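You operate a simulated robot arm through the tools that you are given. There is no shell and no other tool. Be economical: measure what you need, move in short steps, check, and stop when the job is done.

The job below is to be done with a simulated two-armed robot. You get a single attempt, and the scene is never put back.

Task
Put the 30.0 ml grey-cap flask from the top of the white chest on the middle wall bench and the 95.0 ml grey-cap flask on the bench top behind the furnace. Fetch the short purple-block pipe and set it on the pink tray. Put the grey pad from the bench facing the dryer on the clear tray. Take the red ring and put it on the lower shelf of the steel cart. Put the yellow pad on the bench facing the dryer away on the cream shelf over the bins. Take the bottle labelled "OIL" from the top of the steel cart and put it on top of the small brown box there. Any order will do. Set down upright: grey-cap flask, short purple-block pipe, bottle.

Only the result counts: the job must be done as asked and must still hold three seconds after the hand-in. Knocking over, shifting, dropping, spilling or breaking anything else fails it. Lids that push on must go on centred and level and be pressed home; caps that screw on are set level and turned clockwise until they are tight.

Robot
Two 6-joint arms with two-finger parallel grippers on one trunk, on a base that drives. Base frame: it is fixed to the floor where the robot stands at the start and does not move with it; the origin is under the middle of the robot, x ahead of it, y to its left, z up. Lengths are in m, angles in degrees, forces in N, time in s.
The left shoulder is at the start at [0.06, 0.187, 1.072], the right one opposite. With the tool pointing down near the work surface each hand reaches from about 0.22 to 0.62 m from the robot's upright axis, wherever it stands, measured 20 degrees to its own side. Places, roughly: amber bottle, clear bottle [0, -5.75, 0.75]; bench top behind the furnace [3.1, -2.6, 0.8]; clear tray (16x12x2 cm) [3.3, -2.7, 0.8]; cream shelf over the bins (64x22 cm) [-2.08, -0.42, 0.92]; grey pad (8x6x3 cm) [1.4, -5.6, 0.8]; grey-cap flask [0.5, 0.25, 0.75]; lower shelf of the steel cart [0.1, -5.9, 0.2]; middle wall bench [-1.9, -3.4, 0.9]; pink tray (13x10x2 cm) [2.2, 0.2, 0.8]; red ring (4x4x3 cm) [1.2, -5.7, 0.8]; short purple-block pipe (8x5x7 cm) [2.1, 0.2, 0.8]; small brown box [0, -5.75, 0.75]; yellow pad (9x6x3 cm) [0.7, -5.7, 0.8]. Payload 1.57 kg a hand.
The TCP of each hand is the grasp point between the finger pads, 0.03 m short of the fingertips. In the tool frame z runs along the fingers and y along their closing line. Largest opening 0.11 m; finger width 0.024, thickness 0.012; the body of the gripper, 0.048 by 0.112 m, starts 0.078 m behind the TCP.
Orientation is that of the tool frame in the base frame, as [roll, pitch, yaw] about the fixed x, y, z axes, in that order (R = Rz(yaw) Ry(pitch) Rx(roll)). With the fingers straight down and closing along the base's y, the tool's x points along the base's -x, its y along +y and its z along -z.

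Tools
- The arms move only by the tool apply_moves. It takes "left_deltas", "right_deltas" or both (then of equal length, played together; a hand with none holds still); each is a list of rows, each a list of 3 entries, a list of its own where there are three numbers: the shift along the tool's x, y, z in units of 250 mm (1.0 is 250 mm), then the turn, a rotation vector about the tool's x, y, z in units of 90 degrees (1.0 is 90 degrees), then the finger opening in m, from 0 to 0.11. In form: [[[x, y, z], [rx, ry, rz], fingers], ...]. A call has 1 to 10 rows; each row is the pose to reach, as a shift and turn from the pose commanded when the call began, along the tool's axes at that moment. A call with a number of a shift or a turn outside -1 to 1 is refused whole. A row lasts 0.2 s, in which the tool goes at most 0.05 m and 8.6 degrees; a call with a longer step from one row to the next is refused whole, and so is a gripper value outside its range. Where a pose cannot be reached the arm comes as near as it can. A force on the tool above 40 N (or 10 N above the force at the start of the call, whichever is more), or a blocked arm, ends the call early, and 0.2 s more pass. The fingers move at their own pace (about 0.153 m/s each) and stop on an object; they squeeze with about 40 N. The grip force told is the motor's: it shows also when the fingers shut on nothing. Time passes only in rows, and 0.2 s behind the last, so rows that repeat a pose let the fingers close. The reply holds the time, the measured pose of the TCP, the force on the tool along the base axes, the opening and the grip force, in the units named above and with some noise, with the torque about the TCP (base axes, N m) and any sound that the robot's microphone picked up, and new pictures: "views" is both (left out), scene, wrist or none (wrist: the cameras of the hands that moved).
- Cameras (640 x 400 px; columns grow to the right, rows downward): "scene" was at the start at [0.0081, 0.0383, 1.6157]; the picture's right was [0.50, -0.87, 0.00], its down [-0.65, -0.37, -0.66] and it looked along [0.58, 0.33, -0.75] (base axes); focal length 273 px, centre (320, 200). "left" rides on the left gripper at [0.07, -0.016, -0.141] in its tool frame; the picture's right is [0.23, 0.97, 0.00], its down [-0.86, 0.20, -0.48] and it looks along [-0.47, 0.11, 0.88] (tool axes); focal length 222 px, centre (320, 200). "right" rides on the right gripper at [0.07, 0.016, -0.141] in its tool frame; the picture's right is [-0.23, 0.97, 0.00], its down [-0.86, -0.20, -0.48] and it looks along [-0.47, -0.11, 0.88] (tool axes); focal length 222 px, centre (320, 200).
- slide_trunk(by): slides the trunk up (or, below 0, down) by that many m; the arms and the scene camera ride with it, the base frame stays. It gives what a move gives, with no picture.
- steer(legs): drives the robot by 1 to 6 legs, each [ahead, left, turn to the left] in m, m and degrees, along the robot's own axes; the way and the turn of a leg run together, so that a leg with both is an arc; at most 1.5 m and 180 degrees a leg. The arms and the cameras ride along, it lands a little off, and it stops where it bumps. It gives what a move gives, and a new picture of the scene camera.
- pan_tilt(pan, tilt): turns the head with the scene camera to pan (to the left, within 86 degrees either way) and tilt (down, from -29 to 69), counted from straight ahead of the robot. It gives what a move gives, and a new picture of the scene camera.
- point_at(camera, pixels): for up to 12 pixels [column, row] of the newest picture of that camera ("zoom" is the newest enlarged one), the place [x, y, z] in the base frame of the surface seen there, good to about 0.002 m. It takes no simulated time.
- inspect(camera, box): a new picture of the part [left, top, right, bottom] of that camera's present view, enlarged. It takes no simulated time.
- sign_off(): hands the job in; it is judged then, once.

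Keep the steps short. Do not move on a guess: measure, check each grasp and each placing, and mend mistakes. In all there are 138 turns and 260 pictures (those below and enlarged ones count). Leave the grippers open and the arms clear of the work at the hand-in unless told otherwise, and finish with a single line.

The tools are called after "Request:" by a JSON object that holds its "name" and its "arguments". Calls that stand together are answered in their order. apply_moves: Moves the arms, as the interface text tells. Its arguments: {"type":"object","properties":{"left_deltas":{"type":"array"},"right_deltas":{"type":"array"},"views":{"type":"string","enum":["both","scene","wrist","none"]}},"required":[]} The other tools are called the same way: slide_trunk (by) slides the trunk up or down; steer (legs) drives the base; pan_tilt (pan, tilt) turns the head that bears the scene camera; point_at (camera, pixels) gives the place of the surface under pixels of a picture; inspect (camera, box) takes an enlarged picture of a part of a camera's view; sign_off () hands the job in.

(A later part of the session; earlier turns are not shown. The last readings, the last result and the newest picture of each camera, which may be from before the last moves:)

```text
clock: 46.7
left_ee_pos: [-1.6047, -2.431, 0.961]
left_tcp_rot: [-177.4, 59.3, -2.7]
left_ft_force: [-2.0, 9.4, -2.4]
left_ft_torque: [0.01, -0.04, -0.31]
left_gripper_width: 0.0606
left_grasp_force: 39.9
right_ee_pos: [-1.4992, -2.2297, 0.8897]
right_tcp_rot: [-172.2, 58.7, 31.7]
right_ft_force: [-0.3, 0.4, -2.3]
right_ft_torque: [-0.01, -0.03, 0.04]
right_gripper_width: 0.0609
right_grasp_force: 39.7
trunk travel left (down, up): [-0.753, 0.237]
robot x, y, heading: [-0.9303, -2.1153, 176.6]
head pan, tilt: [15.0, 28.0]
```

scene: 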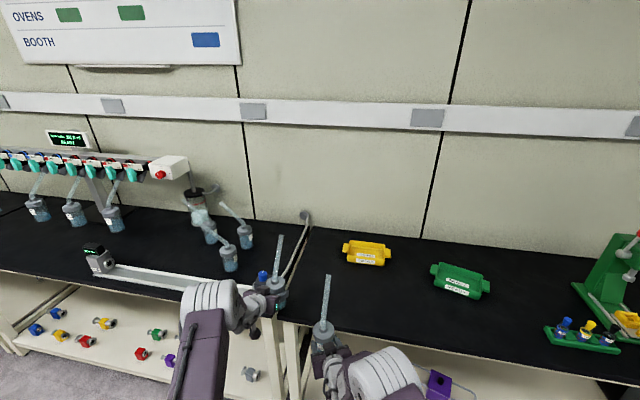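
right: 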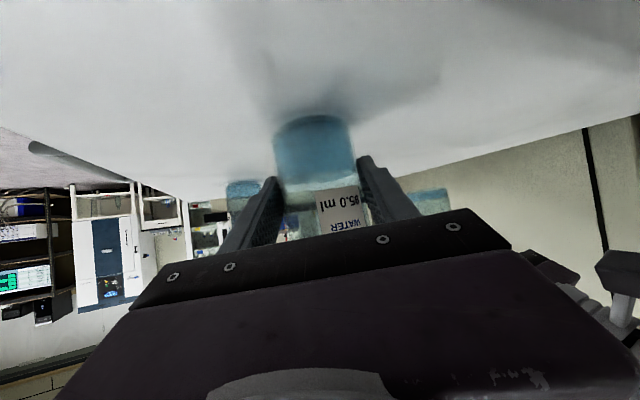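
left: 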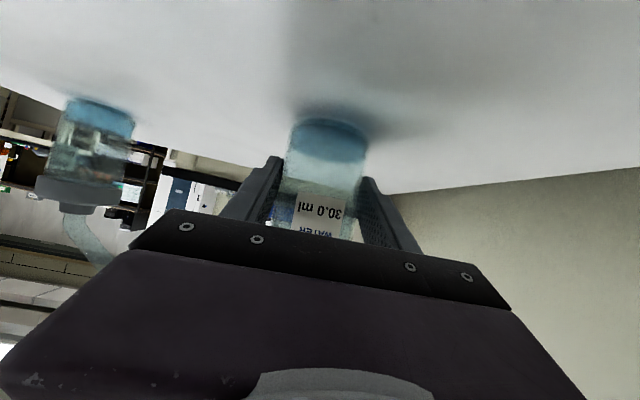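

The left hand bumped something at the bench boundary. I back off north 8 cm and 10 cm back, then look closely.

Request:
{"name": "steer", "arguments": {"legs": [[0, -0.08, 0], [-0.12, 0, 0]]}}

Request:
{"name": "inspect", "arguments": {"camera": "scene", "box": [140, 160, 380, 380]}}

Request:
{"name": "inspect", "arguments": {"camera": "left", "box": [0, 0, 640, 400]}}

```text
clock: 48.6
left_ee_pos: [-1.4778, -2.3606, 0.9597]
left_tcp_rot: [-177.3, 59.3, -2.7]
left_ft_force: [0.6, 0.4, -1.9]
left_ft_torque: [0.0, -0.03, 0.04]
left_gripper_width: 0.0605
left_grasp_force: 39.9
right_ee_pos: [-1.3714, -2.1583, 0.8891]
right_tcp_rot: [-172.0, 58.7, 31.5]
right_ft_force: [0.4, -1.7, -2.1]
right_ft_torque: [-0.03, -0.02, -0.01]
right_gripper_width: 0.0607
right_grasp_force: 40.3
trunk travel left (down, up): [-0.753, 0.237]
robot x, y, heading: [-0.8049, -2.0429, 176.7]
head pan, tilt: [15.0, 28.0]
```

scene: 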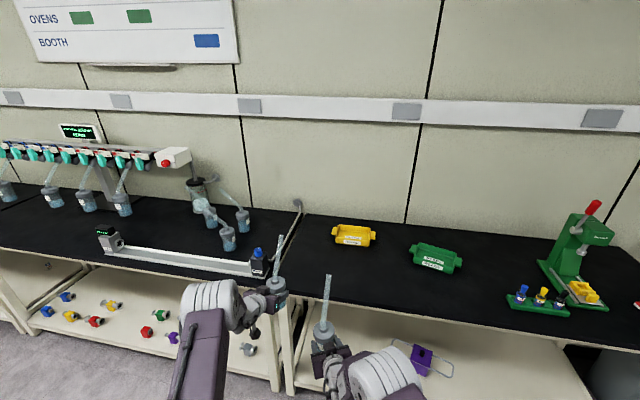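

```text
1.82 times, centred on (260, 270) of scene
```

zoom: 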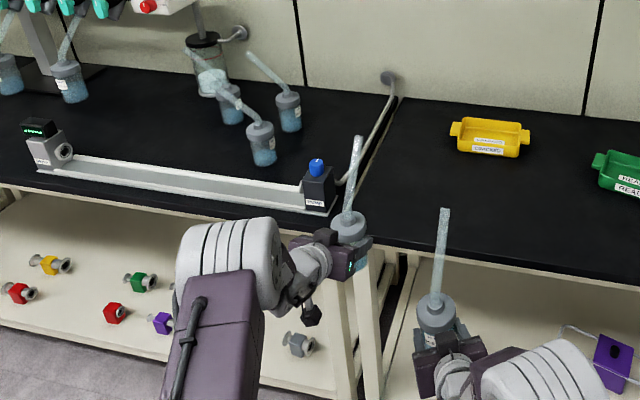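

```text
1.00 times, centred on (320, 200) of left (not enlarged: the box is as wide or as high as the picture)
```

zoom: 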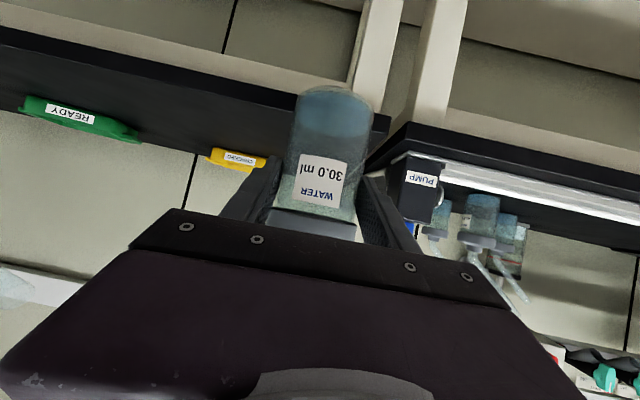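

It was the "PUMP" box on the rail. Now I measure the rail, pump, and free area of the middle bench.

Request:
{"name": "point_at", "arguments": {"camera": "scene", "pixels": [[180, 255], [180, 268], [256, 250], [256, 275], [105, 240], [180, 230], [150, 225], [228, 235], [242, 218], [120, 205], [87, 200], [300, 230]]}}

Request:
{"name": "point_at", "arguments": {"camera": "scene", "pixels": [[130, 260], [60, 225], [40, 240], [200, 215], [205, 220], [180, 205], [175, 160], [210, 245], [285, 285], [160, 245], [90, 150], [265, 215]]}}

```text
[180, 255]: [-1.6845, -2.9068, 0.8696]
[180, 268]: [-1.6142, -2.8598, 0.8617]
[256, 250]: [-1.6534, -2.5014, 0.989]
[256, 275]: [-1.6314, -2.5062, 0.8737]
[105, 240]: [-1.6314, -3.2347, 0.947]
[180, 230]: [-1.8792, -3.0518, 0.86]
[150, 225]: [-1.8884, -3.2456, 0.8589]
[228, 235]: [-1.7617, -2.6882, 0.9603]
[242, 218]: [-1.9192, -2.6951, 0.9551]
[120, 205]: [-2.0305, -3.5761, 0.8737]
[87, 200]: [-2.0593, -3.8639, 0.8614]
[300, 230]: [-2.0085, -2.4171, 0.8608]
```

```text
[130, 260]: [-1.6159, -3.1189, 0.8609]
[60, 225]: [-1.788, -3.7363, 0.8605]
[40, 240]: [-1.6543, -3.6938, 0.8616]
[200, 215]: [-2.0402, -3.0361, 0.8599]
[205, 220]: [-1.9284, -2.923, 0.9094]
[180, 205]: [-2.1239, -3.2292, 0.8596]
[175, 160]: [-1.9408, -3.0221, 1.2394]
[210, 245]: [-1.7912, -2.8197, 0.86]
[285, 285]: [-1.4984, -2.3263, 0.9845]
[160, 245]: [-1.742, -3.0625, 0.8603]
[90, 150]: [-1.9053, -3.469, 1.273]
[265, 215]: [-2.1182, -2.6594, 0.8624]
```

Bench top is z=0.860; a free spot lies at about (-1.74,-3.55), south of the display (-1.63,-3.23). I raise the trunk 10 cm, fix the heading and strafe south at x≈-0.8.

Request:
{"name": "slide_trunk", "arguments": {"by": 0.1}}

Request:
{"name": "steer", "arguments": {"legs": [[0, 0, 3.3], [0, 1.14, 0]]}}

Request:
{"name": "pan_tilt", "arguments": {"pan": 10, "tilt": 38}}

```text
clock: 49.9
left_ee_pos: [-1.4788, -2.3617, 1.06]
left_tcp_rot: [-177.3, 59.3, -2.7]
left_ft_force: [0.7, 0.0, -2.1]
left_ft_torque: [-0.01, -0.03, 0.02]
left_gripper_width: 0.0602
left_grasp_force: 40.2
right_ee_pos: [-1.372, -2.1596, 0.9893]
right_tcp_rot: [-172.0, 58.7, 31.5]
right_ft_force: [-0.3, -0.3, -2.6]
right_ft_torque: [0.03, 0.0, 0.02]
right_gripper_width: 0.0608
right_grasp_force: 39.9
trunk travel left (down, up): [-0.853, 0.137]
robot x, y, heading: [-0.8019, -2.0404, 176.7]
head pan, tilt: [15.0, 28.0]
```

```text
clock: 56.0
left_ee_pos: [-1.4533, -3.5081, 1.0616]
left_tcp_rot: [-177.4, 59.3, 0.9]
left_ft_force: [0.0, 0.0, -2.3]
left_ft_torque: [0.02, -0.05, 0.0]
left_gripper_width: 0.0607
left_grasp_force: 40.1
right_ee_pos: [-1.3611, -3.3008, 0.9898]
right_tcp_rot: [-172.0, 58.6, 35.1]
right_ft_force: [0.1, 0.3, -2.3]
right_ft_torque: [0.05, -0.09, 0.0]
right_gripper_width: 0.0606
right_grasp_force: 39.7
trunk travel left (down, up): [-0.853, 0.137]
robot x, y, heading: [-0.7941, -3.1526, -179.6]
head pan, tilt: [15.0, 28.0]
```

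scene: 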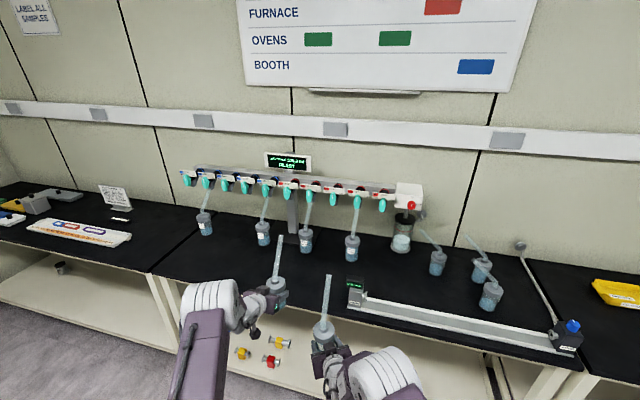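

```text
clock: 56.7
left_ee_pos: [-1.4534, -3.5096, 1.0616]
left_tcp_rot: [-177.4, 59.3, 0.9]
left_ft_force: [0.1, 0.6, -2.5]
left_ft_torque: [0.02, -0.04, 0.03]
left_gripper_width: 0.0607
left_grasp_force: 39.7
right_ee_pos: [-1.3607, -3.302, 0.9905]
right_tcp_rot: [-172.1, 58.7, 35.4]
right_ft_force: [0.1, -0.7, -2.8]
right_ft_torque: [0.03, -0.04, -0.02]
right_gripper_width: 0.0608
right_grasp_force: 40.0
trunk travel left (down, up): [-0.853, 0.137]
robot x, y, heading: [-0.7983, -3.1517, -179.7]
head pan, tilt: [10.0, 38.0]
```

scene: 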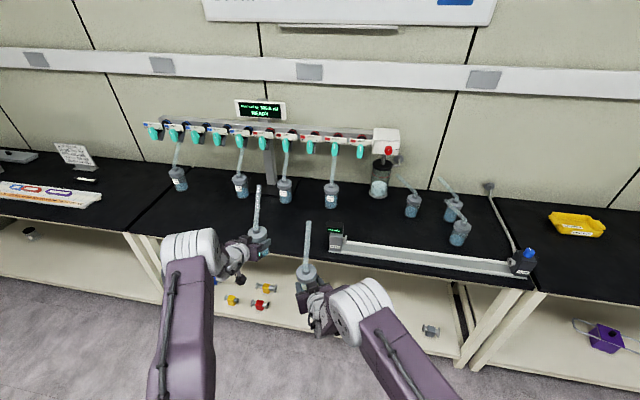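

I check the free area and neighbours around the intended spot (-1.74,-3.61).

Request:
{"name": "point_at", "arguments": {"camera": "scene", "pixels": [[178, 172], [240, 178], [285, 182], [331, 186], [205, 225], [225, 210], [290, 215], [335, 228], [200, 200], [170, 230], [172, 152], [130, 230]]}}

```text
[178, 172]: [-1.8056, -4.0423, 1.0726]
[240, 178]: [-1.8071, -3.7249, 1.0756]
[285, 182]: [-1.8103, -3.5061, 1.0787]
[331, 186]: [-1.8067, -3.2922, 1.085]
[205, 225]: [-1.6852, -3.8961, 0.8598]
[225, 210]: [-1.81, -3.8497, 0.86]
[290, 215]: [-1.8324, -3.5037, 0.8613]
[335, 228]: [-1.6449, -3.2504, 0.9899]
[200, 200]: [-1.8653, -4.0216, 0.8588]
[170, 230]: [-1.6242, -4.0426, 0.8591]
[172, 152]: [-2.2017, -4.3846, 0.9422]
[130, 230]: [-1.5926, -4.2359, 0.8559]
```

The station flasks hang at x≈-1.81, z≈1.08, y≈-3.51 and -3.73, so I aim between them at (-1.685,-3.61). Strafe 10 cm south and lower the left arm to TCP z≈0.94 in front of the bench.

Request:
{"name": "steer", "arguments": {"legs": [[0, 0.1, -0.3]]}}

Request:
{"name": "apply_moves", "arguments": {"left_deltas": [[[0.12, 0, 0.03], [0, 0, 0], 0.03], [[0.24, 0, 0.06], [0, 0, 0], 0.03], [[0.36, 0, 0.09], [0, 0, 0], 0.03], [[0.484, 0, 0.123], [0, 0, 0], 0.03], [[0.484, 0, 0.123], [0, 0, 0], 0.03]], "views": "both"}}

```text
clock: 57.9
left_ee_pos: [-1.4546, -3.6017, 1.0616]
left_tcp_rot: [-177.6, 59.3, 0.3]
left_ft_force: [-0.3, 0.7, -3.1]
left_ft_torque: [-0.02, -0.03, -0.01]
left_gripper_width: 0.0607
left_grasp_force: 41.1
right_ee_pos: [-1.3618, -3.3936, 0.9906]
right_tcp_rot: [-172.3, 58.7, 34.6]
right_ft_force: [-0.1, 0.4, -2.0]
right_ft_torque: [0.0, -0.02, 0.02]
right_gripper_width: 0.0609
right_grasp_force: 40.0
trunk travel left (down, up): [-0.853, 0.137]
robot x, y, heading: [-0.7979, -3.2497, 180.0]
head pan, tilt: [10.0, 38.0]
```

scene: 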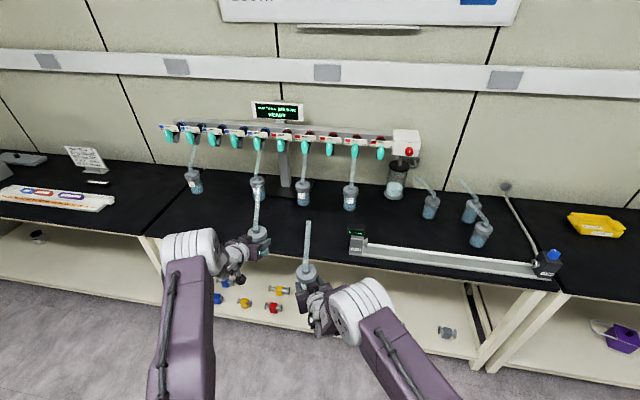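

```text
clock: 59.0
left_ee_pos: [-1.4193, -3.6033, 0.9432]
left_tcp_rot: [-177.4, 59.2, 0.4]
left_ft_force: [0.0, 0.1, -1.5]
left_ft_torque: [-0.04, -0.03, -0.04]
left_gripper_width: 0.0608
left_grasp_force: 39.8
right_ee_pos: [-1.3612, -3.3953, 0.9883]
right_tcp_rot: [-172.1, 58.7, 34.9]
right_ft_force: [0.4, 0.0, -2.5]
right_ft_torque: [0.02, -0.03, 0.04]
right_gripper_width: 0.0607
right_grasp_force: 39.9
trunk travel left (down, up): [-0.853, 0.137]
robot x, y, heading: [-0.7956, -3.248, 179.8]
head pan, tilt: [10.0, 38.0]
```

scene: 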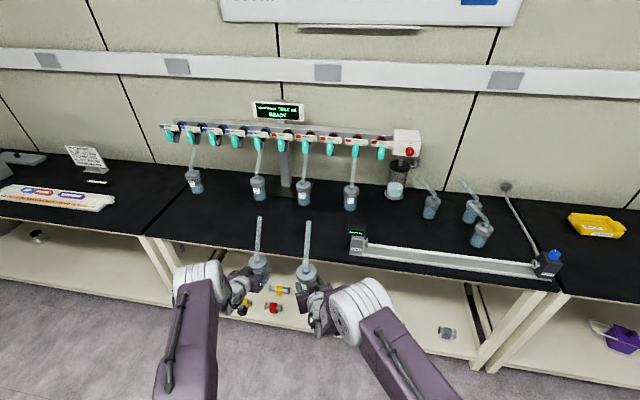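
left: 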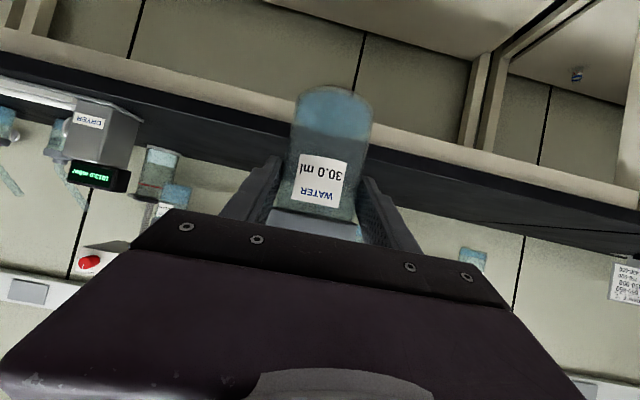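

Clear. I drive 26.5 cm ahead.

Request:
{"name": "steer", "arguments": {"legs": [[0.265, 0, 0]]}}

Request:
{"name": "inspect", "arguments": {"camera": "scene", "box": [200, 100, 400, 300]}}

```text
clock: 60.9
left_ee_pos: [-1.6814, -3.6095, 0.9423]
left_tcp_rot: [-177.3, 59.2, 0.8]
left_ft_force: [0.4, -0.7, -1.8]
left_ft_torque: [0.0, -0.06, -0.01]
left_gripper_width: 0.0604
left_grasp_force: 40.0
right_ee_pos: [-1.6214, -3.4005, 0.99]
right_tcp_rot: [-172.0, 58.7, 35.3]
right_ft_force: [0.6, 0.0, -2.3]
right_ft_torque: [0.03, -0.03, -0.05]
right_gripper_width: 0.0607
right_grasp_force: 40.0
trunk travel left (down, up): [-0.853, 0.137]
robot x, y, heading: [-1.0608, -3.247, -179.8]
head pan, tilt: [10.0, 38.0]
```

scene: 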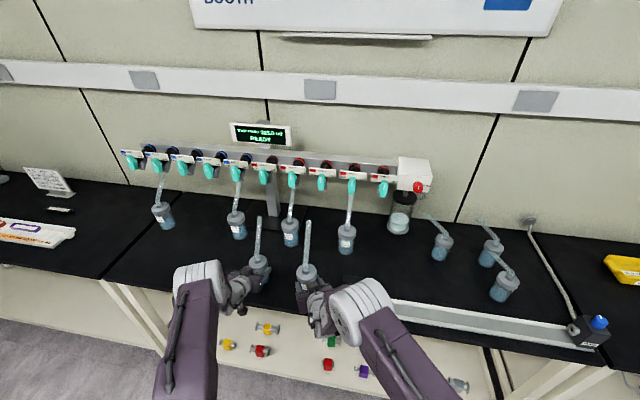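

```text
2.00 times, centred on (300, 200) of scene
```

zoom: 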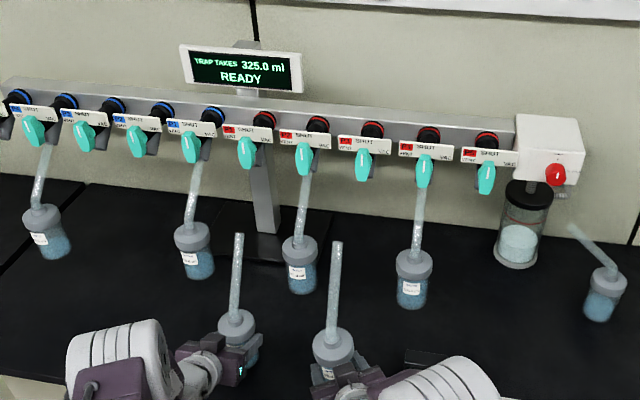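

Clear of the hanging flasks. I lower the left hand 33 mm.

Request:
{"name": "apply_moves", "arguments": {"left_deltas": [[[0.05, 0, 0.03], [0, 0, 0], 0.03], [[0.09, 0, 0.053], [0, 0, 0], 0.03], [[0.114, 0, 0.067], [0, 0, 0], 0.03], [[0.114, 0, 0.067], [0, 0, 0], 0.03]], "views": "wrist"}}

```text
clock: 61.9
left_ee_pos: [-1.6818, -3.6079, 0.9088]
left_tcp_rot: [-177.3, 59.2, 0.9]
left_ft_force: [-0.8, -0.2, 10.3]
left_ft_torque: [-0.27, 0.19, 0.03]
left_gripper_width: 0.0604
left_grasp_force: 40.3
right_ee_pos: [-1.6225, -3.3983, 0.9908]
right_tcp_rot: [-172.0, 58.8, 35.2]
right_ft_force: [0.3, 0.2, -3.2]
right_ft_torque: [0.05, -0.05, -0.03]
right_gripper_width: 0.0608
right_grasp_force: 39.9
trunk travel left (down, up): [-0.853, 0.137]
robot x, y, heading: [-1.0648, -3.2507, -179.6]
head pan, tilt: [10.0, 38.0]
```

left: 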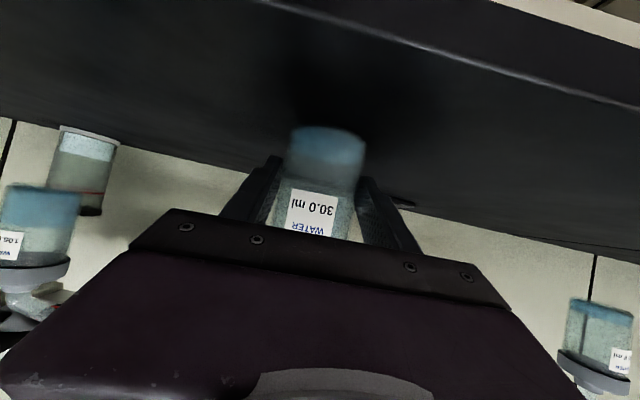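

It stands on the bench (+10 N). I open the left gripper.

Request:
{"name": "apply_moves", "arguments": {"left_deltas": [[[0, 0, 0], [0, 0, 0], 0.08], [[0, 0, 0], [0, 0, 0], 0.11], [[0, 0, 0], [0, 0, 0], 0.11]], "views": "none"}}

Request:
{"name": "steer", "arguments": {"legs": [[-0.26, 0, 0]]}}

Request:
{"name": "inspect", "arguments": {"camera": "scene", "box": [160, 100, 380, 300]}}

```text
clock: 62.7
left_ee_pos: [-1.6816, -3.6092, 0.9076]
left_tcp_rot: [-177.3, 59.2, 0.9]
left_ft_force: [0.1, 0.6, 0.2]
left_ft_torque: [0.0, 0.0, 0.01]
left_gripper_width: 0.1098
left_grasp_force: 0.0
right_ee_pos: [-1.6238, -3.3988, 0.9885]
right_tcp_rot: [-172.0, 58.6, 35.2]
right_ft_force: [0.1, 0.6, -3.0]
right_ft_torque: [0.01, -0.01, 0.02]
right_gripper_width: 0.0603
right_grasp_force: 39.6
trunk travel left (down, up): [-0.853, 0.137]
robot x, y, heading: [-1.0644, -3.2464, -179.6]
head pan, tilt: [10.0, 38.0]
```

```text
clock: 64.6
left_ee_pos: [-1.4258, -3.6013, 0.9076]
left_tcp_rot: [-177.2, 59.1, 0.4]
left_ft_force: [0.6, 0.7, 0.1]
left_ft_torque: [0.0, 0.01, 0.02]
left_gripper_width: 0.11
left_grasp_force: 0.1
right_ee_pos: [-1.3657, -3.3953, 0.988]
right_tcp_rot: [-172.2, 58.6, 34.7]
right_ft_force: [-0.2, -0.2, -2.5]
right_ft_torque: [-0.02, -0.02, -0.03]
right_gripper_width: 0.0607
right_grasp_force: 39.3
trunk travel left (down, up): [-0.853, 0.137]
robot x, y, heading: [-0.8, -3.2446, 179.7]
head pan, tilt: [10.0, 38.0]
```

scene: 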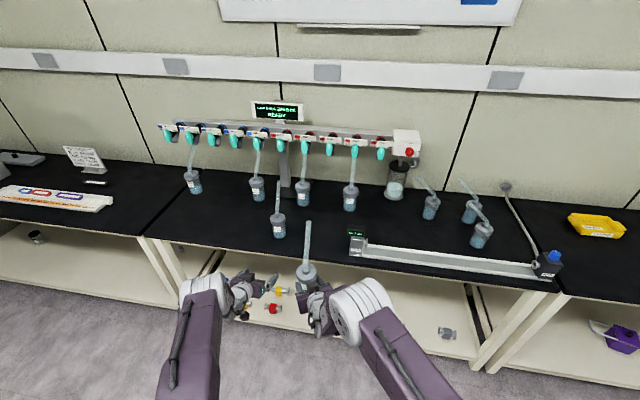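

```text
2.00 times, centred on (270, 200) of scene
```

zoom: 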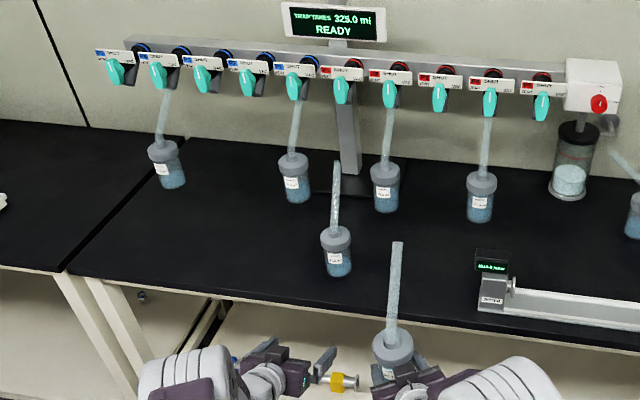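

The 30 ml flask stands upright on the middle bench. Next the furnace bench; I turn to the south and look east.

Request:
{"name": "steer", "arguments": {"legs": [[-0.1, 0, 0], [0, 0, 90]]}}

Request:
{"name": "pan_tilt", "arguments": {"pan": 20, "tilt": 20}}

Request:
{"name": "pan_tilt", "arguments": {"pan": 80, "tilt": 20}}

```text
clock: 69.6
left_ee_pos: [-0.3422, -3.8673, 0.9082]
left_tcp_rot: [-177.4, 59.3, 91.0]
left_ft_force: [0.3, 0.4, 0.3]
left_ft_torque: [-0.01, -0.04, 0.02]
left_gripper_width: 0.1102
left_grasp_force: 0.0
right_ee_pos: [-0.5507, -3.8096, 0.9899]
right_tcp_rot: [-172.1, 58.6, 125.3]
right_ft_force: [-0.8, -0.3, -3.0]
right_ft_torque: [0.08, -0.02, 0.0]
right_gripper_width: 0.0607
right_grasp_force: 39.7
trunk travel left (down, up): [-0.853, 0.137]
robot x, y, heading: [-0.7043, -3.2491, -89.5]
head pan, tilt: [10.0, 38.0]
```

scene: 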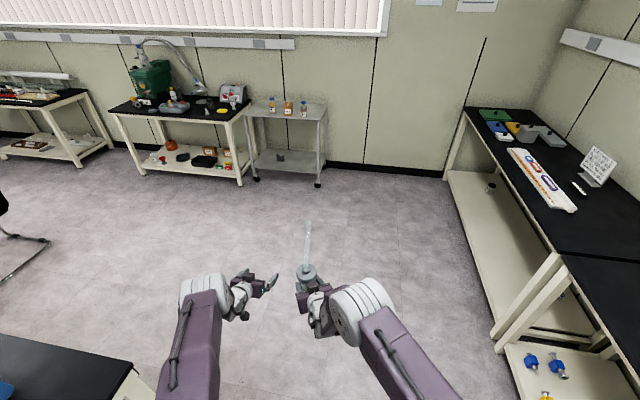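

```text
clock: 70.4
left_ee_pos: [-0.3426, -3.8656, 0.9091]
left_tcp_rot: [-177.2, 59.3, 91.0]
left_ft_force: [0.4, 0.5, 0.4]
left_ft_torque: [-0.02, -0.01, -0.01]
left_gripper_width: 0.11
left_grasp_force: 0.1
right_ee_pos: [-0.5508, -3.809, 0.9897]
right_tcp_rot: [-172.1, 58.6, 125.3]
right_ft_force: [0.4, 0.2, -2.6]
right_ft_torque: [0.0, 0.02, 0.03]
right_gripper_width: 0.0608
right_grasp_force: 40.4
trunk travel left (down, up): [-0.853, 0.137]
robot x, y, heading: [-0.6969, -3.2485, -89.7]
head pan, tilt: [20.0, 20.0]
```

scene: 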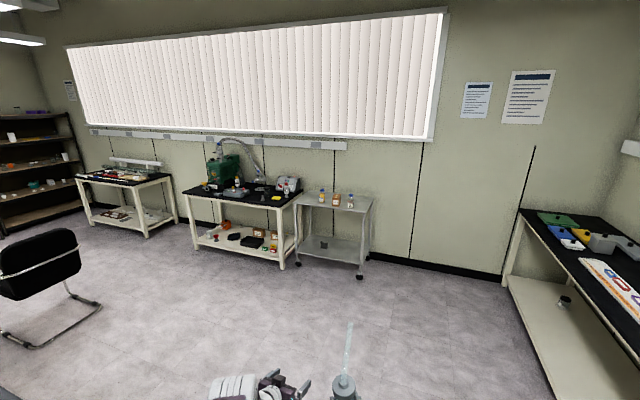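

```text
clock: 71.7
left_ee_pos: [-0.3412, -3.8667, 0.9084]
left_tcp_rot: [-177.3, 59.3, 90.9]
left_ft_force: [0.5, -0.3, -0.3]
left_ft_torque: [0.0, 0.01, -0.04]
left_gripper_width: 0.1099
left_grasp_force: 0.1
right_ee_pos: [-0.5509, -3.8082, 0.9891]
right_tcp_rot: [-172.1, 58.6, 125.3]
right_ft_force: [0.0, -0.1, -2.3]
right_ft_torque: [0.05, 0.01, 0.01]
right_gripper_width: 0.0607
right_grasp_force: 39.7
trunk travel left (down, up): [-0.853, 0.137]
robot x, y, heading: [-0.7016, -3.2476, -89.7]
head pan, tilt: [80.0, 20.0]
```

scene: 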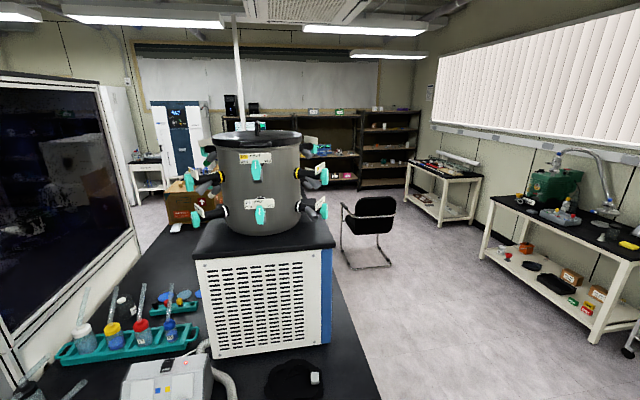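

I see the dryer island with a chair beside it. I measure chair, island edges and far objects.

Request:
{"name": "point_at", "arguments": {"camera": "scene", "pixels": [[375, 205], [350, 268], [392, 262], [345, 300], [380, 395], [175, 140], [185, 210], [150, 185], [330, 180], [240, 120], [440, 225], [150, 230]]}}

Request:
{"name": "inspect", "arguments": {"camera": "scene", "box": [90, 80, 430, 290]}}

```text
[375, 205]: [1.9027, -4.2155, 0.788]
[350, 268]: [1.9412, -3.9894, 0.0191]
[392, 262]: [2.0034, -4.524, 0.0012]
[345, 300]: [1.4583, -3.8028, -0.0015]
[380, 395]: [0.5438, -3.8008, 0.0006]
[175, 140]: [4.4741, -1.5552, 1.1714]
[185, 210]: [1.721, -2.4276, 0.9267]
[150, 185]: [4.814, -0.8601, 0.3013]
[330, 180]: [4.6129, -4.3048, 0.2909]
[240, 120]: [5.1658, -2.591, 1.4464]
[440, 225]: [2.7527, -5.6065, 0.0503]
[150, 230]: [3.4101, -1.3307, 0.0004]
```

```text
1.88 times, centred on (260, 185) of scene
```

zoom: 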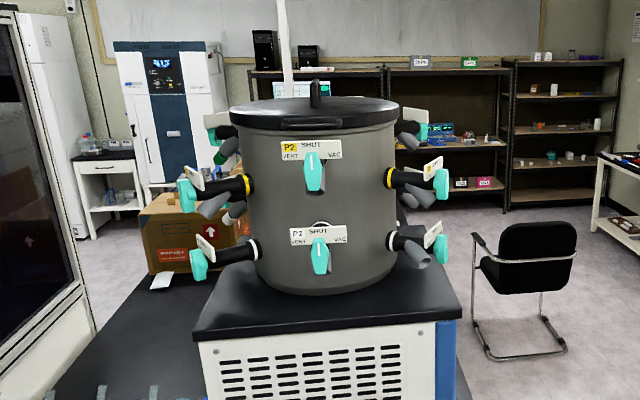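

The chair narrows the south aisle, so I take the north route: shift west 0.25, back up 2.75 m north, turn to face east, then look.

Request:
{"name": "steer", "arguments": {"legs": [[0, -0.25, 0], [-1.4, 0, 0], [-1.4, 0, 0], [0, 0, 90]]}}

Request:
{"name": "pan_tilt", "arguments": {"pan": -20, "tilt": 20}}

```text
clock: 90.5
left_ee_pos: [-0.3076, -0.12, 0.9095]
left_tcp_rot: [-177.3, 59.3, 178.6]
left_ft_force: [0.3, -0.3, -0.2]
left_ft_torque: [-0.01, -0.01, 0.0]
left_gripper_width: 0.11
left_grasp_force: 0.1
right_ee_pos: [-0.3739, -0.3276, 0.9905]
right_tcp_rot: [-172.1, 58.6, -147.0]
right_ft_force: [-0.1, -0.2, -3.1]
right_ft_torque: [-0.02, 0.07, -0.01]
right_gripper_width: 0.0605
right_grasp_force: 40.0
trunk travel left (down, up): [-0.853, 0.137]
robot x, y, heading: [-0.9433, -0.4603, -1.7]
head pan, tilt: [80.0, 20.0]
```

scene: 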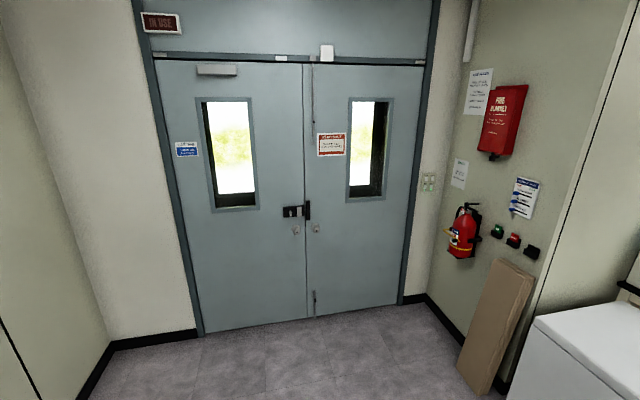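

```text
clock: 92.2
left_ee_pos: [-0.3074, -0.122, 0.9091]
left_tcp_rot: [-177.2, 59.3, 178.5]
left_ft_force: [-0.2, 0.8, -0.2]
left_ft_torque: [-0.04, -0.03, 0.03]
left_gripper_width: 0.1099
left_grasp_force: 0.1
right_ee_pos: [-0.3743, -0.3268, 0.9892]
right_tcp_rot: [-171.9, 58.6, -147.0]
right_ft_force: [0.2, 0.5, -2.5]
right_ft_torque: [-0.06, 0.01, -0.03]
right_gripper_width: 0.0607
right_grasp_force: 40.6
trunk travel left (down, up): [-0.853, 0.137]
robot x, y, heading: [-0.9415, -0.4537, -1.7]
head pan, tilt: [-20.0, 20.0]
```

scene: 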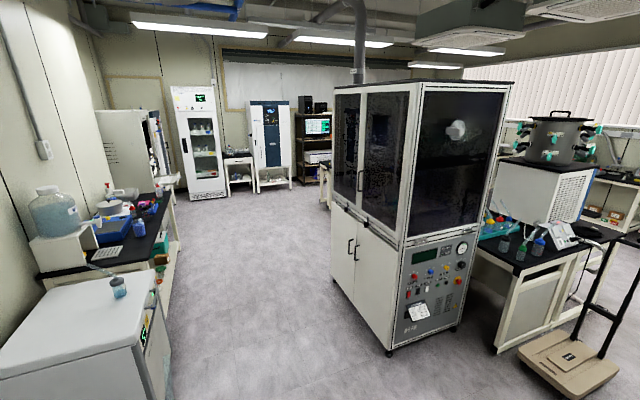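

I measure the aisle and what lies at (325,175).

Request:
{"name": "point_at", "arguments": {"camera": "scene", "pixels": [[332, 285], [390, 352], [170, 330], [165, 210], [175, 260], [325, 175], [322, 200], [270, 180], [240, 170], [205, 190], [318, 155], [250, 250]]}}

Request:
{"name": "inspect", "arguments": {"camera": "scene", "box": [220, 90, 360, 230]}}

```text
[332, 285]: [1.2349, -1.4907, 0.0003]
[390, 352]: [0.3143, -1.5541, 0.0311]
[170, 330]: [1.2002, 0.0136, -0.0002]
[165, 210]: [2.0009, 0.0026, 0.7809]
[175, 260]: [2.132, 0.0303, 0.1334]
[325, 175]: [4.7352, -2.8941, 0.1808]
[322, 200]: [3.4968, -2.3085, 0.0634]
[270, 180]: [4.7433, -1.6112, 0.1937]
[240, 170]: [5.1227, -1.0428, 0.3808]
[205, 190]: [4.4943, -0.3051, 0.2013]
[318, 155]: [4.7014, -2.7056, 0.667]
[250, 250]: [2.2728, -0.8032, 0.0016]
```

```text
2.86 times, centred on (290, 160) of scene
```

zoom: 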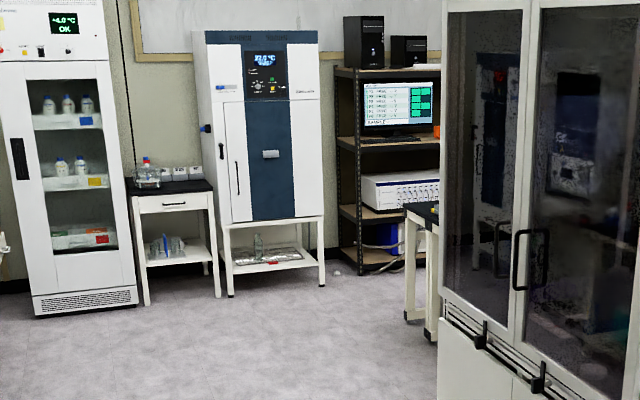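

The aisle (y from -1.49 to 0) is free. I drive east along y≈-0.75 to x≈2.6.

Request:
{"name": "steer", "arguments": {"legs": [[0, -0.3, 1.7], [1.2, 0, 0], [1.2, 0, 0], [1.1, 0, 0]]}}

Request:
{"name": "pan_tilt", "arguments": {"pan": -60, "tilt": 25}}

```text
clock: 110.7
left_ee_pos: [3.1509, -0.4767, 0.9089]
left_tcp_rot: [-177.3, 59.3, 178.6]
left_ft_force: [-0.4, -0.8, 0.1]
left_ft_torque: [0.04, 0.01, -0.03]
left_gripper_width: 0.1099
left_grasp_force: 0.0
right_ee_pos: [3.0837, -0.6841, 0.989]
right_tcp_rot: [-172.0, 58.6, -147.0]
right_ft_force: [-0.3, 0.5, -2.3]
right_ft_torque: [0.0, 0.03, -0.01]
right_gripper_width: 0.0609
right_grasp_force: 40.7
trunk travel left (down, up): [-0.853, 0.137]
robot x, y, heading: [2.5163, -0.8099, -1.8]
head pan, tilt: [-20.0, 20.0]
```

scene: 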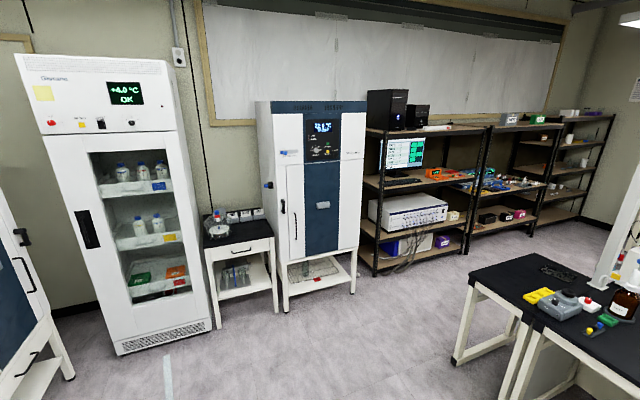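

```text
clock: 111.8
left_ee_pos: [3.1508, -0.4779, 0.9102]
left_tcp_rot: [-177.3, 59.3, 178.6]
left_ft_force: [0.2, 0.0, 0.3]
left_ft_torque: [0.03, -0.04, 0.0]
left_gripper_width: 0.1103
left_grasp_force: 0.1
right_ee_pos: [3.0835, -0.683, 0.9888]
right_tcp_rot: [-172.1, 58.6, -147.1]
right_ft_force: [0.3, -0.6, -2.1]
right_ft_torque: [-0.04, 0.02, 0.0]
right_gripper_width: 0.0607
right_grasp_force: 40.4
trunk travel left (down, up): [-0.853, 0.137]
robot x, y, heading: [2.5192, -0.8116, -1.6]
head pan, tilt: [-60.0, 25.0]
```

scene: 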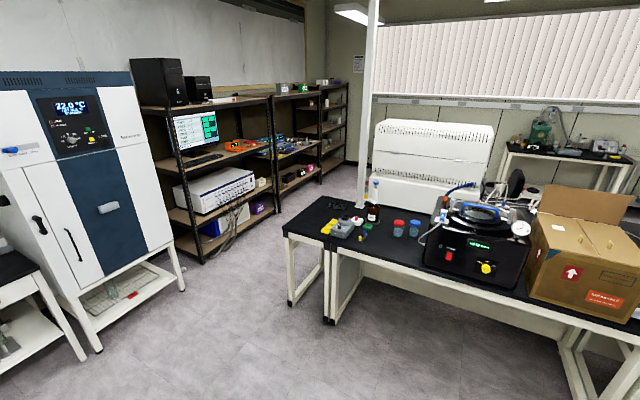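

The white furnace is at (430,165); I enlarge the bench behind it.

Request:
{"name": "inspect", "arguments": {"camera": "scene", "box": [280, 170, 540, 300]}}

Request:
{"name": "point_at", "arguments": {"camera": "scene", "pixels": [[340, 228], [373, 213], [300, 225], [345, 250], [420, 268], [400, 245], [398, 225], [415, 227], [445, 225], [380, 180], [470, 160], [350, 205]]}}

```text
2.46 times, centred on (410, 235) of scene
```

zoom: 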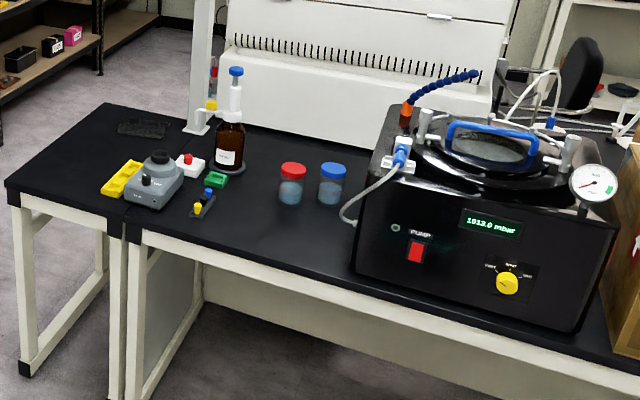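

```text
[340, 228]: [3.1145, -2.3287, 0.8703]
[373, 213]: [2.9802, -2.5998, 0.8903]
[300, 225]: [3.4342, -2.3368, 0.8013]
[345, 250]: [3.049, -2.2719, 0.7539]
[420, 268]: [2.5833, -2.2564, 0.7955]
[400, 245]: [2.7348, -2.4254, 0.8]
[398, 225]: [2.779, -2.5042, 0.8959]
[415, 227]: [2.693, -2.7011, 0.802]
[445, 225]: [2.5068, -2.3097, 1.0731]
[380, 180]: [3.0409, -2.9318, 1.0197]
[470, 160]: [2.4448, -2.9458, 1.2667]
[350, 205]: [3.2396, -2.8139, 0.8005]
```

The small table right behind the furnace has free space at about (3.2,-2.57). I first fold the left arm back to tool-down and bring the right arm to a straight-ahead position.

Request:
{"name": "apply_moves", "arguments": {"left_deltas": [[[-0.014, 0, -0.124], [0, 0.083, 0], 0.11], [[-0.028, 0, -0.248], [0, 0.167, 0], 0.11], [[-0.042, 0, -0.373], [0, 0.25, 0], 0.11], [[-0.056, 0, -0.497], [0, 0.333, 0], 0.11], [[-0.07, 0, -0.621], [0, 0.417, 0], 0.11], [[-0.084, 0, -0.745], [0, 0.5, 0], 0.11], [[-0.098, 0, -0.87], [0, 0.583, 0], 0.11], [[-0.112, 0, -0.994], [0, 0.66, 0], 0.11], [[-0.112, 0, -0.994], [0, 0.66, 0], 0.11]], "right_deltas": [[[0.002, -0.08, 0.008], [0, 0, 0], 0.03], [[0.004, -0.17, 0.016], [0, 0, 0], 0.03], [[0.006, -0.25, 0.024], [0, 0, 0], 0.03], [[0.009, -0.34, 0.032], [0, 0, 0], 0.03], [[0.011, -0.42, 0.04], [0, 0, 0], 0.03], [[0.013, -0.5, 0.048], [0, 0, 0], 0.03], [[0.016, -0.59, 0.056], [0, 0, 0], 0.03], [[0.018, -0.676, 0.064], [0, 0, 0], 0.03], [[0.018, -0.676, 0.064], [0, 0, 0], 0.03]], "views": "none"}}

Request:
{"name": "steer", "arguments": {"legs": [[0, 0, -178.4], [-1.34, 0, 0]]}}

```text
clock: 113.8
left_ee_pos: [2.9529, -0.4623, 1.059]
left_tcp_rot: [-178.6, -0.2, 176.3]
left_ft_force: [-0.3, 0.0, -0.7]
left_ft_torque: [-0.02, 0.04, 0.0]
left_gripper_width: 0.11
left_grasp_force: 0.0
right_ee_pos: [3.1353, -0.6922, 0.9882]
right_tcp_rot: [-170.9, 58.3, -147.3]
right_ft_force: [-0.3, -0.3, -3.2]
right_ft_torque: [-0.04, 0.05, -0.03]
right_gripper_width: 0.0608
right_grasp_force: 39.7
right hand out of reach, approached as far as the arm can: row 1, 2, 3, 4, 5, 6, 7, 8, 9
trunk travel left (down, up): [-0.853, 0.137]
robot x, y, heading: [2.5175, -0.8118, -1.9]
head pan, tilt: [-60.0, 25.0]
```

```text
clock: 127.9
left_ee_pos: [3.4231, -1.2378, 1.0582]
left_tcp_rot: [-178.6, -0.1, -4.1]
left_ft_force: [0.9, 0.1, 0.3]
left_ft_torque: [0.02, 0.0, -0.01]
left_gripper_width: 0.1098
left_grasp_force: 0.1
right_ee_pos: [3.2417, -1.0062, 0.9892]
right_tcp_rot: [-171.0, 58.2, 32.3]
right_ft_force: [0.9, -0.3, -2.4]
right_ft_torque: [0.05, -0.04, -0.05]
right_gripper_width: 0.0607
right_grasp_force: 40.3
trunk travel left (down, up): [-0.853, 0.137]
robot x, y, heading: [3.8606, -0.8877, 177.4]
head pan, tilt: [-60.0, 25.0]
```

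scene: 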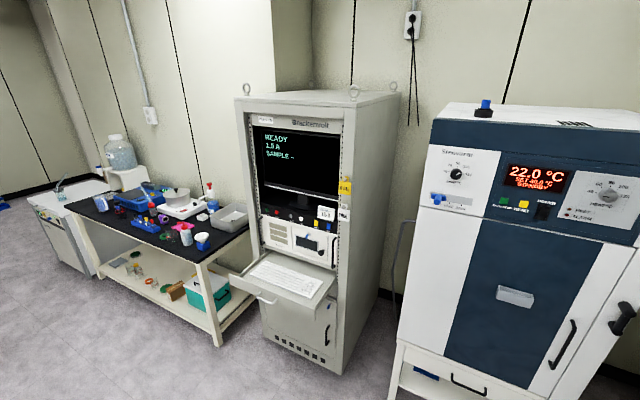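

The right hand is at 0.62 ahead, 0.12 left. I correct heading and strafe south to y≈-2.45, then look down at the table.

Request:
{"name": "steer", "arguments": {"legs": [[0, 0.5, 2.6], [0, 1.06, 0]]}}

Request:
{"name": "pan_tilt", "arguments": {"pan": 5, "tilt": 42}}

```text
clock: 135.9
left_ee_pos: [3.4076, -2.7992, 1.0589]
left_tcp_rot: [-178.6, -0.1, -3.2]
left_ft_force: [0.8, 0.7, 0.1]
left_ft_torque: [0.01, 0.0, 0.0]
left_gripper_width: 0.1099
left_grasp_force: 0.0
right_ee_pos: [3.2237, -2.5693, 0.9893]
right_tcp_rot: [-170.9, 58.4, 33.4]
right_ft_force: [0.5, -0.4, -2.9]
right_ft_torque: [0.02, -0.04, 0.0]
right_gripper_width: 0.0609
right_grasp_force: 39.7
trunk travel left (down, up): [-0.853, 0.137]
robot x, y, heading: [3.8359, -2.4467, 178.7]
head pan, tilt: [-60.0, 25.0]
```

scene: 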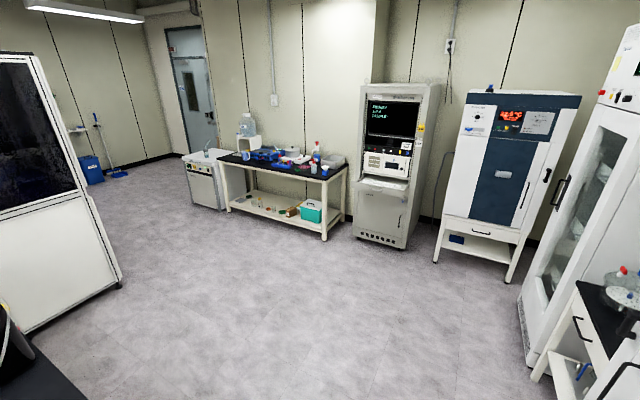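

```text
clock: 137.3
left_ee_pos: [3.4078, -2.7981, 1.0578]
left_tcp_rot: [-178.6, -0.1, -3.2]
left_ft_force: [0.4, -0.2, -0.3]
left_ft_torque: [0.01, -0.03, -0.03]
left_gripper_width: 0.1099
left_grasp_force: 0.1
right_ee_pos: [3.2226, -2.571, 0.9887]
right_tcp_rot: [-170.9, 58.2, 33.4]
right_ft_force: [0.3, -0.3, -2.9]
right_ft_torque: [0.03, -0.01, 0.0]
right_gripper_width: 0.0607
right_grasp_force: 39.7
trunk travel left (down, up): [-0.853, 0.137]
robot x, y, heading: [3.8435, -2.4467, 178.4]
head pan, tilt: [5.0, 42.0]
```

scene: 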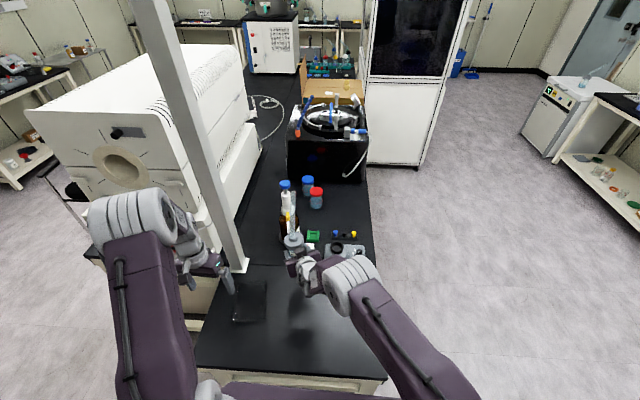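

I check clearances: furnace face, pole, tray, objects near the right hand, and left elbow.

Request:
{"name": "point_at", "arguments": {"camera": "scene", "pixels": [[60, 180], [160, 170], [235, 265], [250, 300], [300, 320], [340, 300], [335, 250], [290, 230], [120, 210], [200, 270], [355, 250], [380, 340]]}}

Request:
{"name": "inspect", "arguments": {"camera": "scene", "box": [190, 170, 400, 350]}}

```text
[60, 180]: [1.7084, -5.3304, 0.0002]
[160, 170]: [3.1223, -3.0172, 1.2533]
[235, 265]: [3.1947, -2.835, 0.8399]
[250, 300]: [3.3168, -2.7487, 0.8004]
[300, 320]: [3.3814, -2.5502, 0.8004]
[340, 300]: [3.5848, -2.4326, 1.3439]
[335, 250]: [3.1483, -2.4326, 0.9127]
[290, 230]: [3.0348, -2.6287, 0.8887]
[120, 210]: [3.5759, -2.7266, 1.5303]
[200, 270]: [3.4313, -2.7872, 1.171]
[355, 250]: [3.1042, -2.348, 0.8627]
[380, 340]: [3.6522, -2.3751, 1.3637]
```

```text
2.22 times, centred on (295, 260) of scene
```

zoom: 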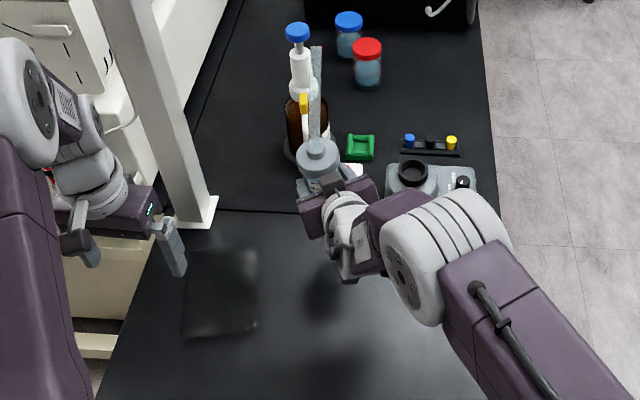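

I measure the table seam, tray corners, and the white cube.

Request:
{"name": "point_at", "arguments": {"camera": "zoom", "pixels": [[260, 213], [350, 172], [190, 252], [252, 252], [185, 335], [255, 325], [300, 390], [150, 390], [450, 390], [410, 175], [290, 150], [220, 290]]}}

```text
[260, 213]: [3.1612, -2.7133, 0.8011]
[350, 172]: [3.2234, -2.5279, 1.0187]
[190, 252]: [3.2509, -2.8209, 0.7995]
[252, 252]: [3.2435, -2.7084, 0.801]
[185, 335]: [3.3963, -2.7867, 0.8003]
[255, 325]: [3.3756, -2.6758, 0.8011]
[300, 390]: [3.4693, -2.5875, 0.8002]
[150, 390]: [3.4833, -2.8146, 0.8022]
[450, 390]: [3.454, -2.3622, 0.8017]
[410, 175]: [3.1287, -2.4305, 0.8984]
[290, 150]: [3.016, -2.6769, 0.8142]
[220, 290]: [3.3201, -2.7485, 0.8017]
```

Tray spans x 3.245–3.39, y -2.68…-2.82. I place the flask at about (3.27,-2.55): back 5 cm, right 2 cm, then lower the trunk 12 cm.

Request:
{"name": "steer", "arguments": {"legs": [[-0.05, -0.02, 0]]}}

Request:
{"name": "slide_trunk", "arguments": {"by": -0.12}}

Request:
{"name": "inspect", "arguments": {"camera": "scene", "box": [190, 170, 400, 350]}}

Request:
{"name": "inspect", "arguments": {"camera": "right", "box": [0, 0, 640, 400]}}

```text
clock: 138.2
left_ee_pos: [3.45, -2.781, 1.0534]
left_tcp_rot: [-178.5, -0.4, -3.3]
left_ft_force: [0.3, 0.0, -0.7]
left_ft_torque: [0.04, -0.02, 0.0]
left_gripper_width: 0.11
left_grasp_force: 0.1
right_ee_pos: [3.2667, -2.5536, 0.9851]
right_tcp_rot: [-171.1, 57.9, 33.1]
right_ft_force: [0.2, -0.7, -3.9]
right_ft_torque: [0.02, -0.07, 0.01]
right_gripper_width: 0.0608
right_grasp_force: 39.9
trunk travel left (down, up): [-0.853, 0.137]
robot x, y, heading: [3.8847, -2.4315, 178.6]
head pan, tilt: [5.0, 42.0]
```

scene: 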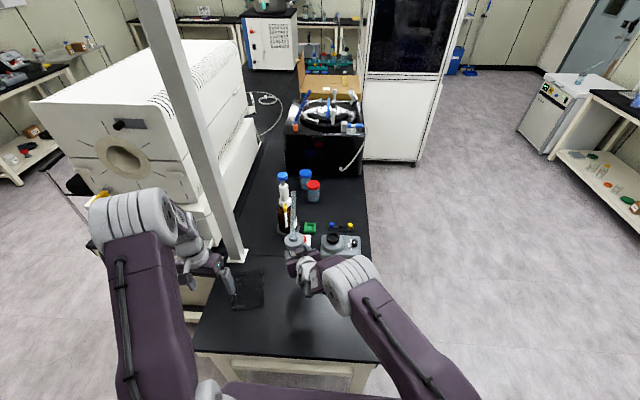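

```text
clock: 139.7
left_ee_pos: [3.4548, -2.7805, 0.937]
left_tcp_rot: [-178.6, -0.1, -3.3]
left_ft_force: [0.7, -0.6, 0.2]
left_ft_torque: [0.01, -0.03, -0.01]
left_gripper_width: 0.1099
left_grasp_force: 0.0
right_ee_pos: [3.2721, -2.5511, 0.8695]
right_tcp_rot: [-170.9, 58.3, 33.3]
right_ft_force: [-0.6, -0.7, -2.9]
right_ft_torque: [0.02, 0.02, -0.02]
right_gripper_width: 0.0609
right_grasp_force: 39.9
trunk travel left (down, up): [-0.733, 0.257]
robot x, y, heading: [3.8868, -2.4298, 178.6]
head pan, tilt: [5.0, 42.0]
```

```text
2.22 times, centred on (295, 260) of scene
```

zoom: 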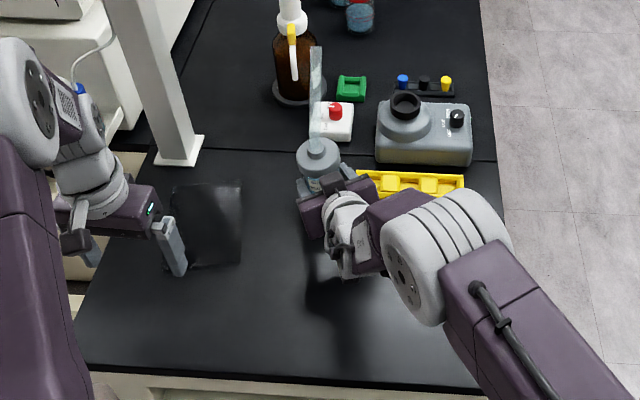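

```text
1.00 times, centred on (320, 200) of right (not enlarged: the box is as wide or as high as the picture)
```

zoom: 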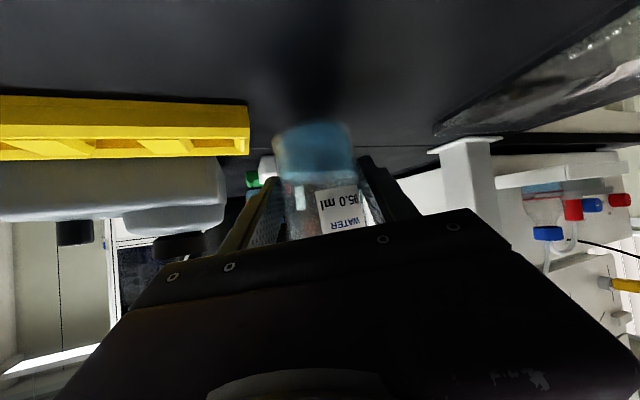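

The yellow rack is near the right finger. I measure its left end.

Request:
{"name": "point_at", "arguments": {"camera": "right", "pixels": [[244, 105], [246, 150], [244, 130], [150, 150], [270, 165]]}}

Request:
{"name": "inspect", "arguments": {"camera": "scene", "box": [270, 210, 370, 310]}}

Request:
{"name": "point_at", "arguments": {"camera": "zoom", "pixels": [[375, 235], [405, 245], [420, 220], [400, 225], [330, 185], [300, 150]]}}

```text
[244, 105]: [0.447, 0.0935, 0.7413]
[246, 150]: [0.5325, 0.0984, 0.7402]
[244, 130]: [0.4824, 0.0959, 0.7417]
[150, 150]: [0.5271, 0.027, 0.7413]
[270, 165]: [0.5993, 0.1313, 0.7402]
```

```text
4.00 times, centred on (320, 260) of scene
```

zoom: 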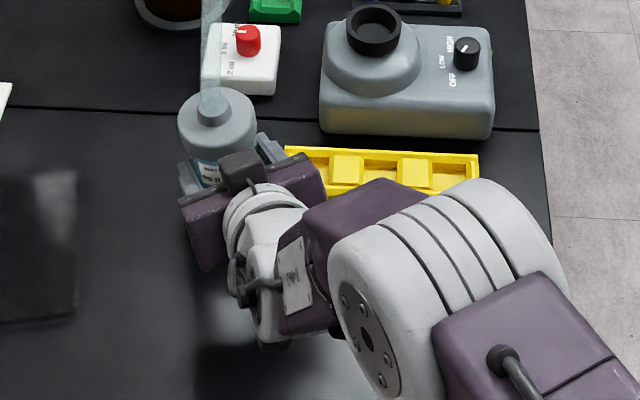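

```text
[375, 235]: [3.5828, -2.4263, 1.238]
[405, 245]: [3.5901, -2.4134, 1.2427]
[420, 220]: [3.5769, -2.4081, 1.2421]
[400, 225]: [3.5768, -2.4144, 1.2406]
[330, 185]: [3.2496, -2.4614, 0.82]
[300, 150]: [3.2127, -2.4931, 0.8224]
```

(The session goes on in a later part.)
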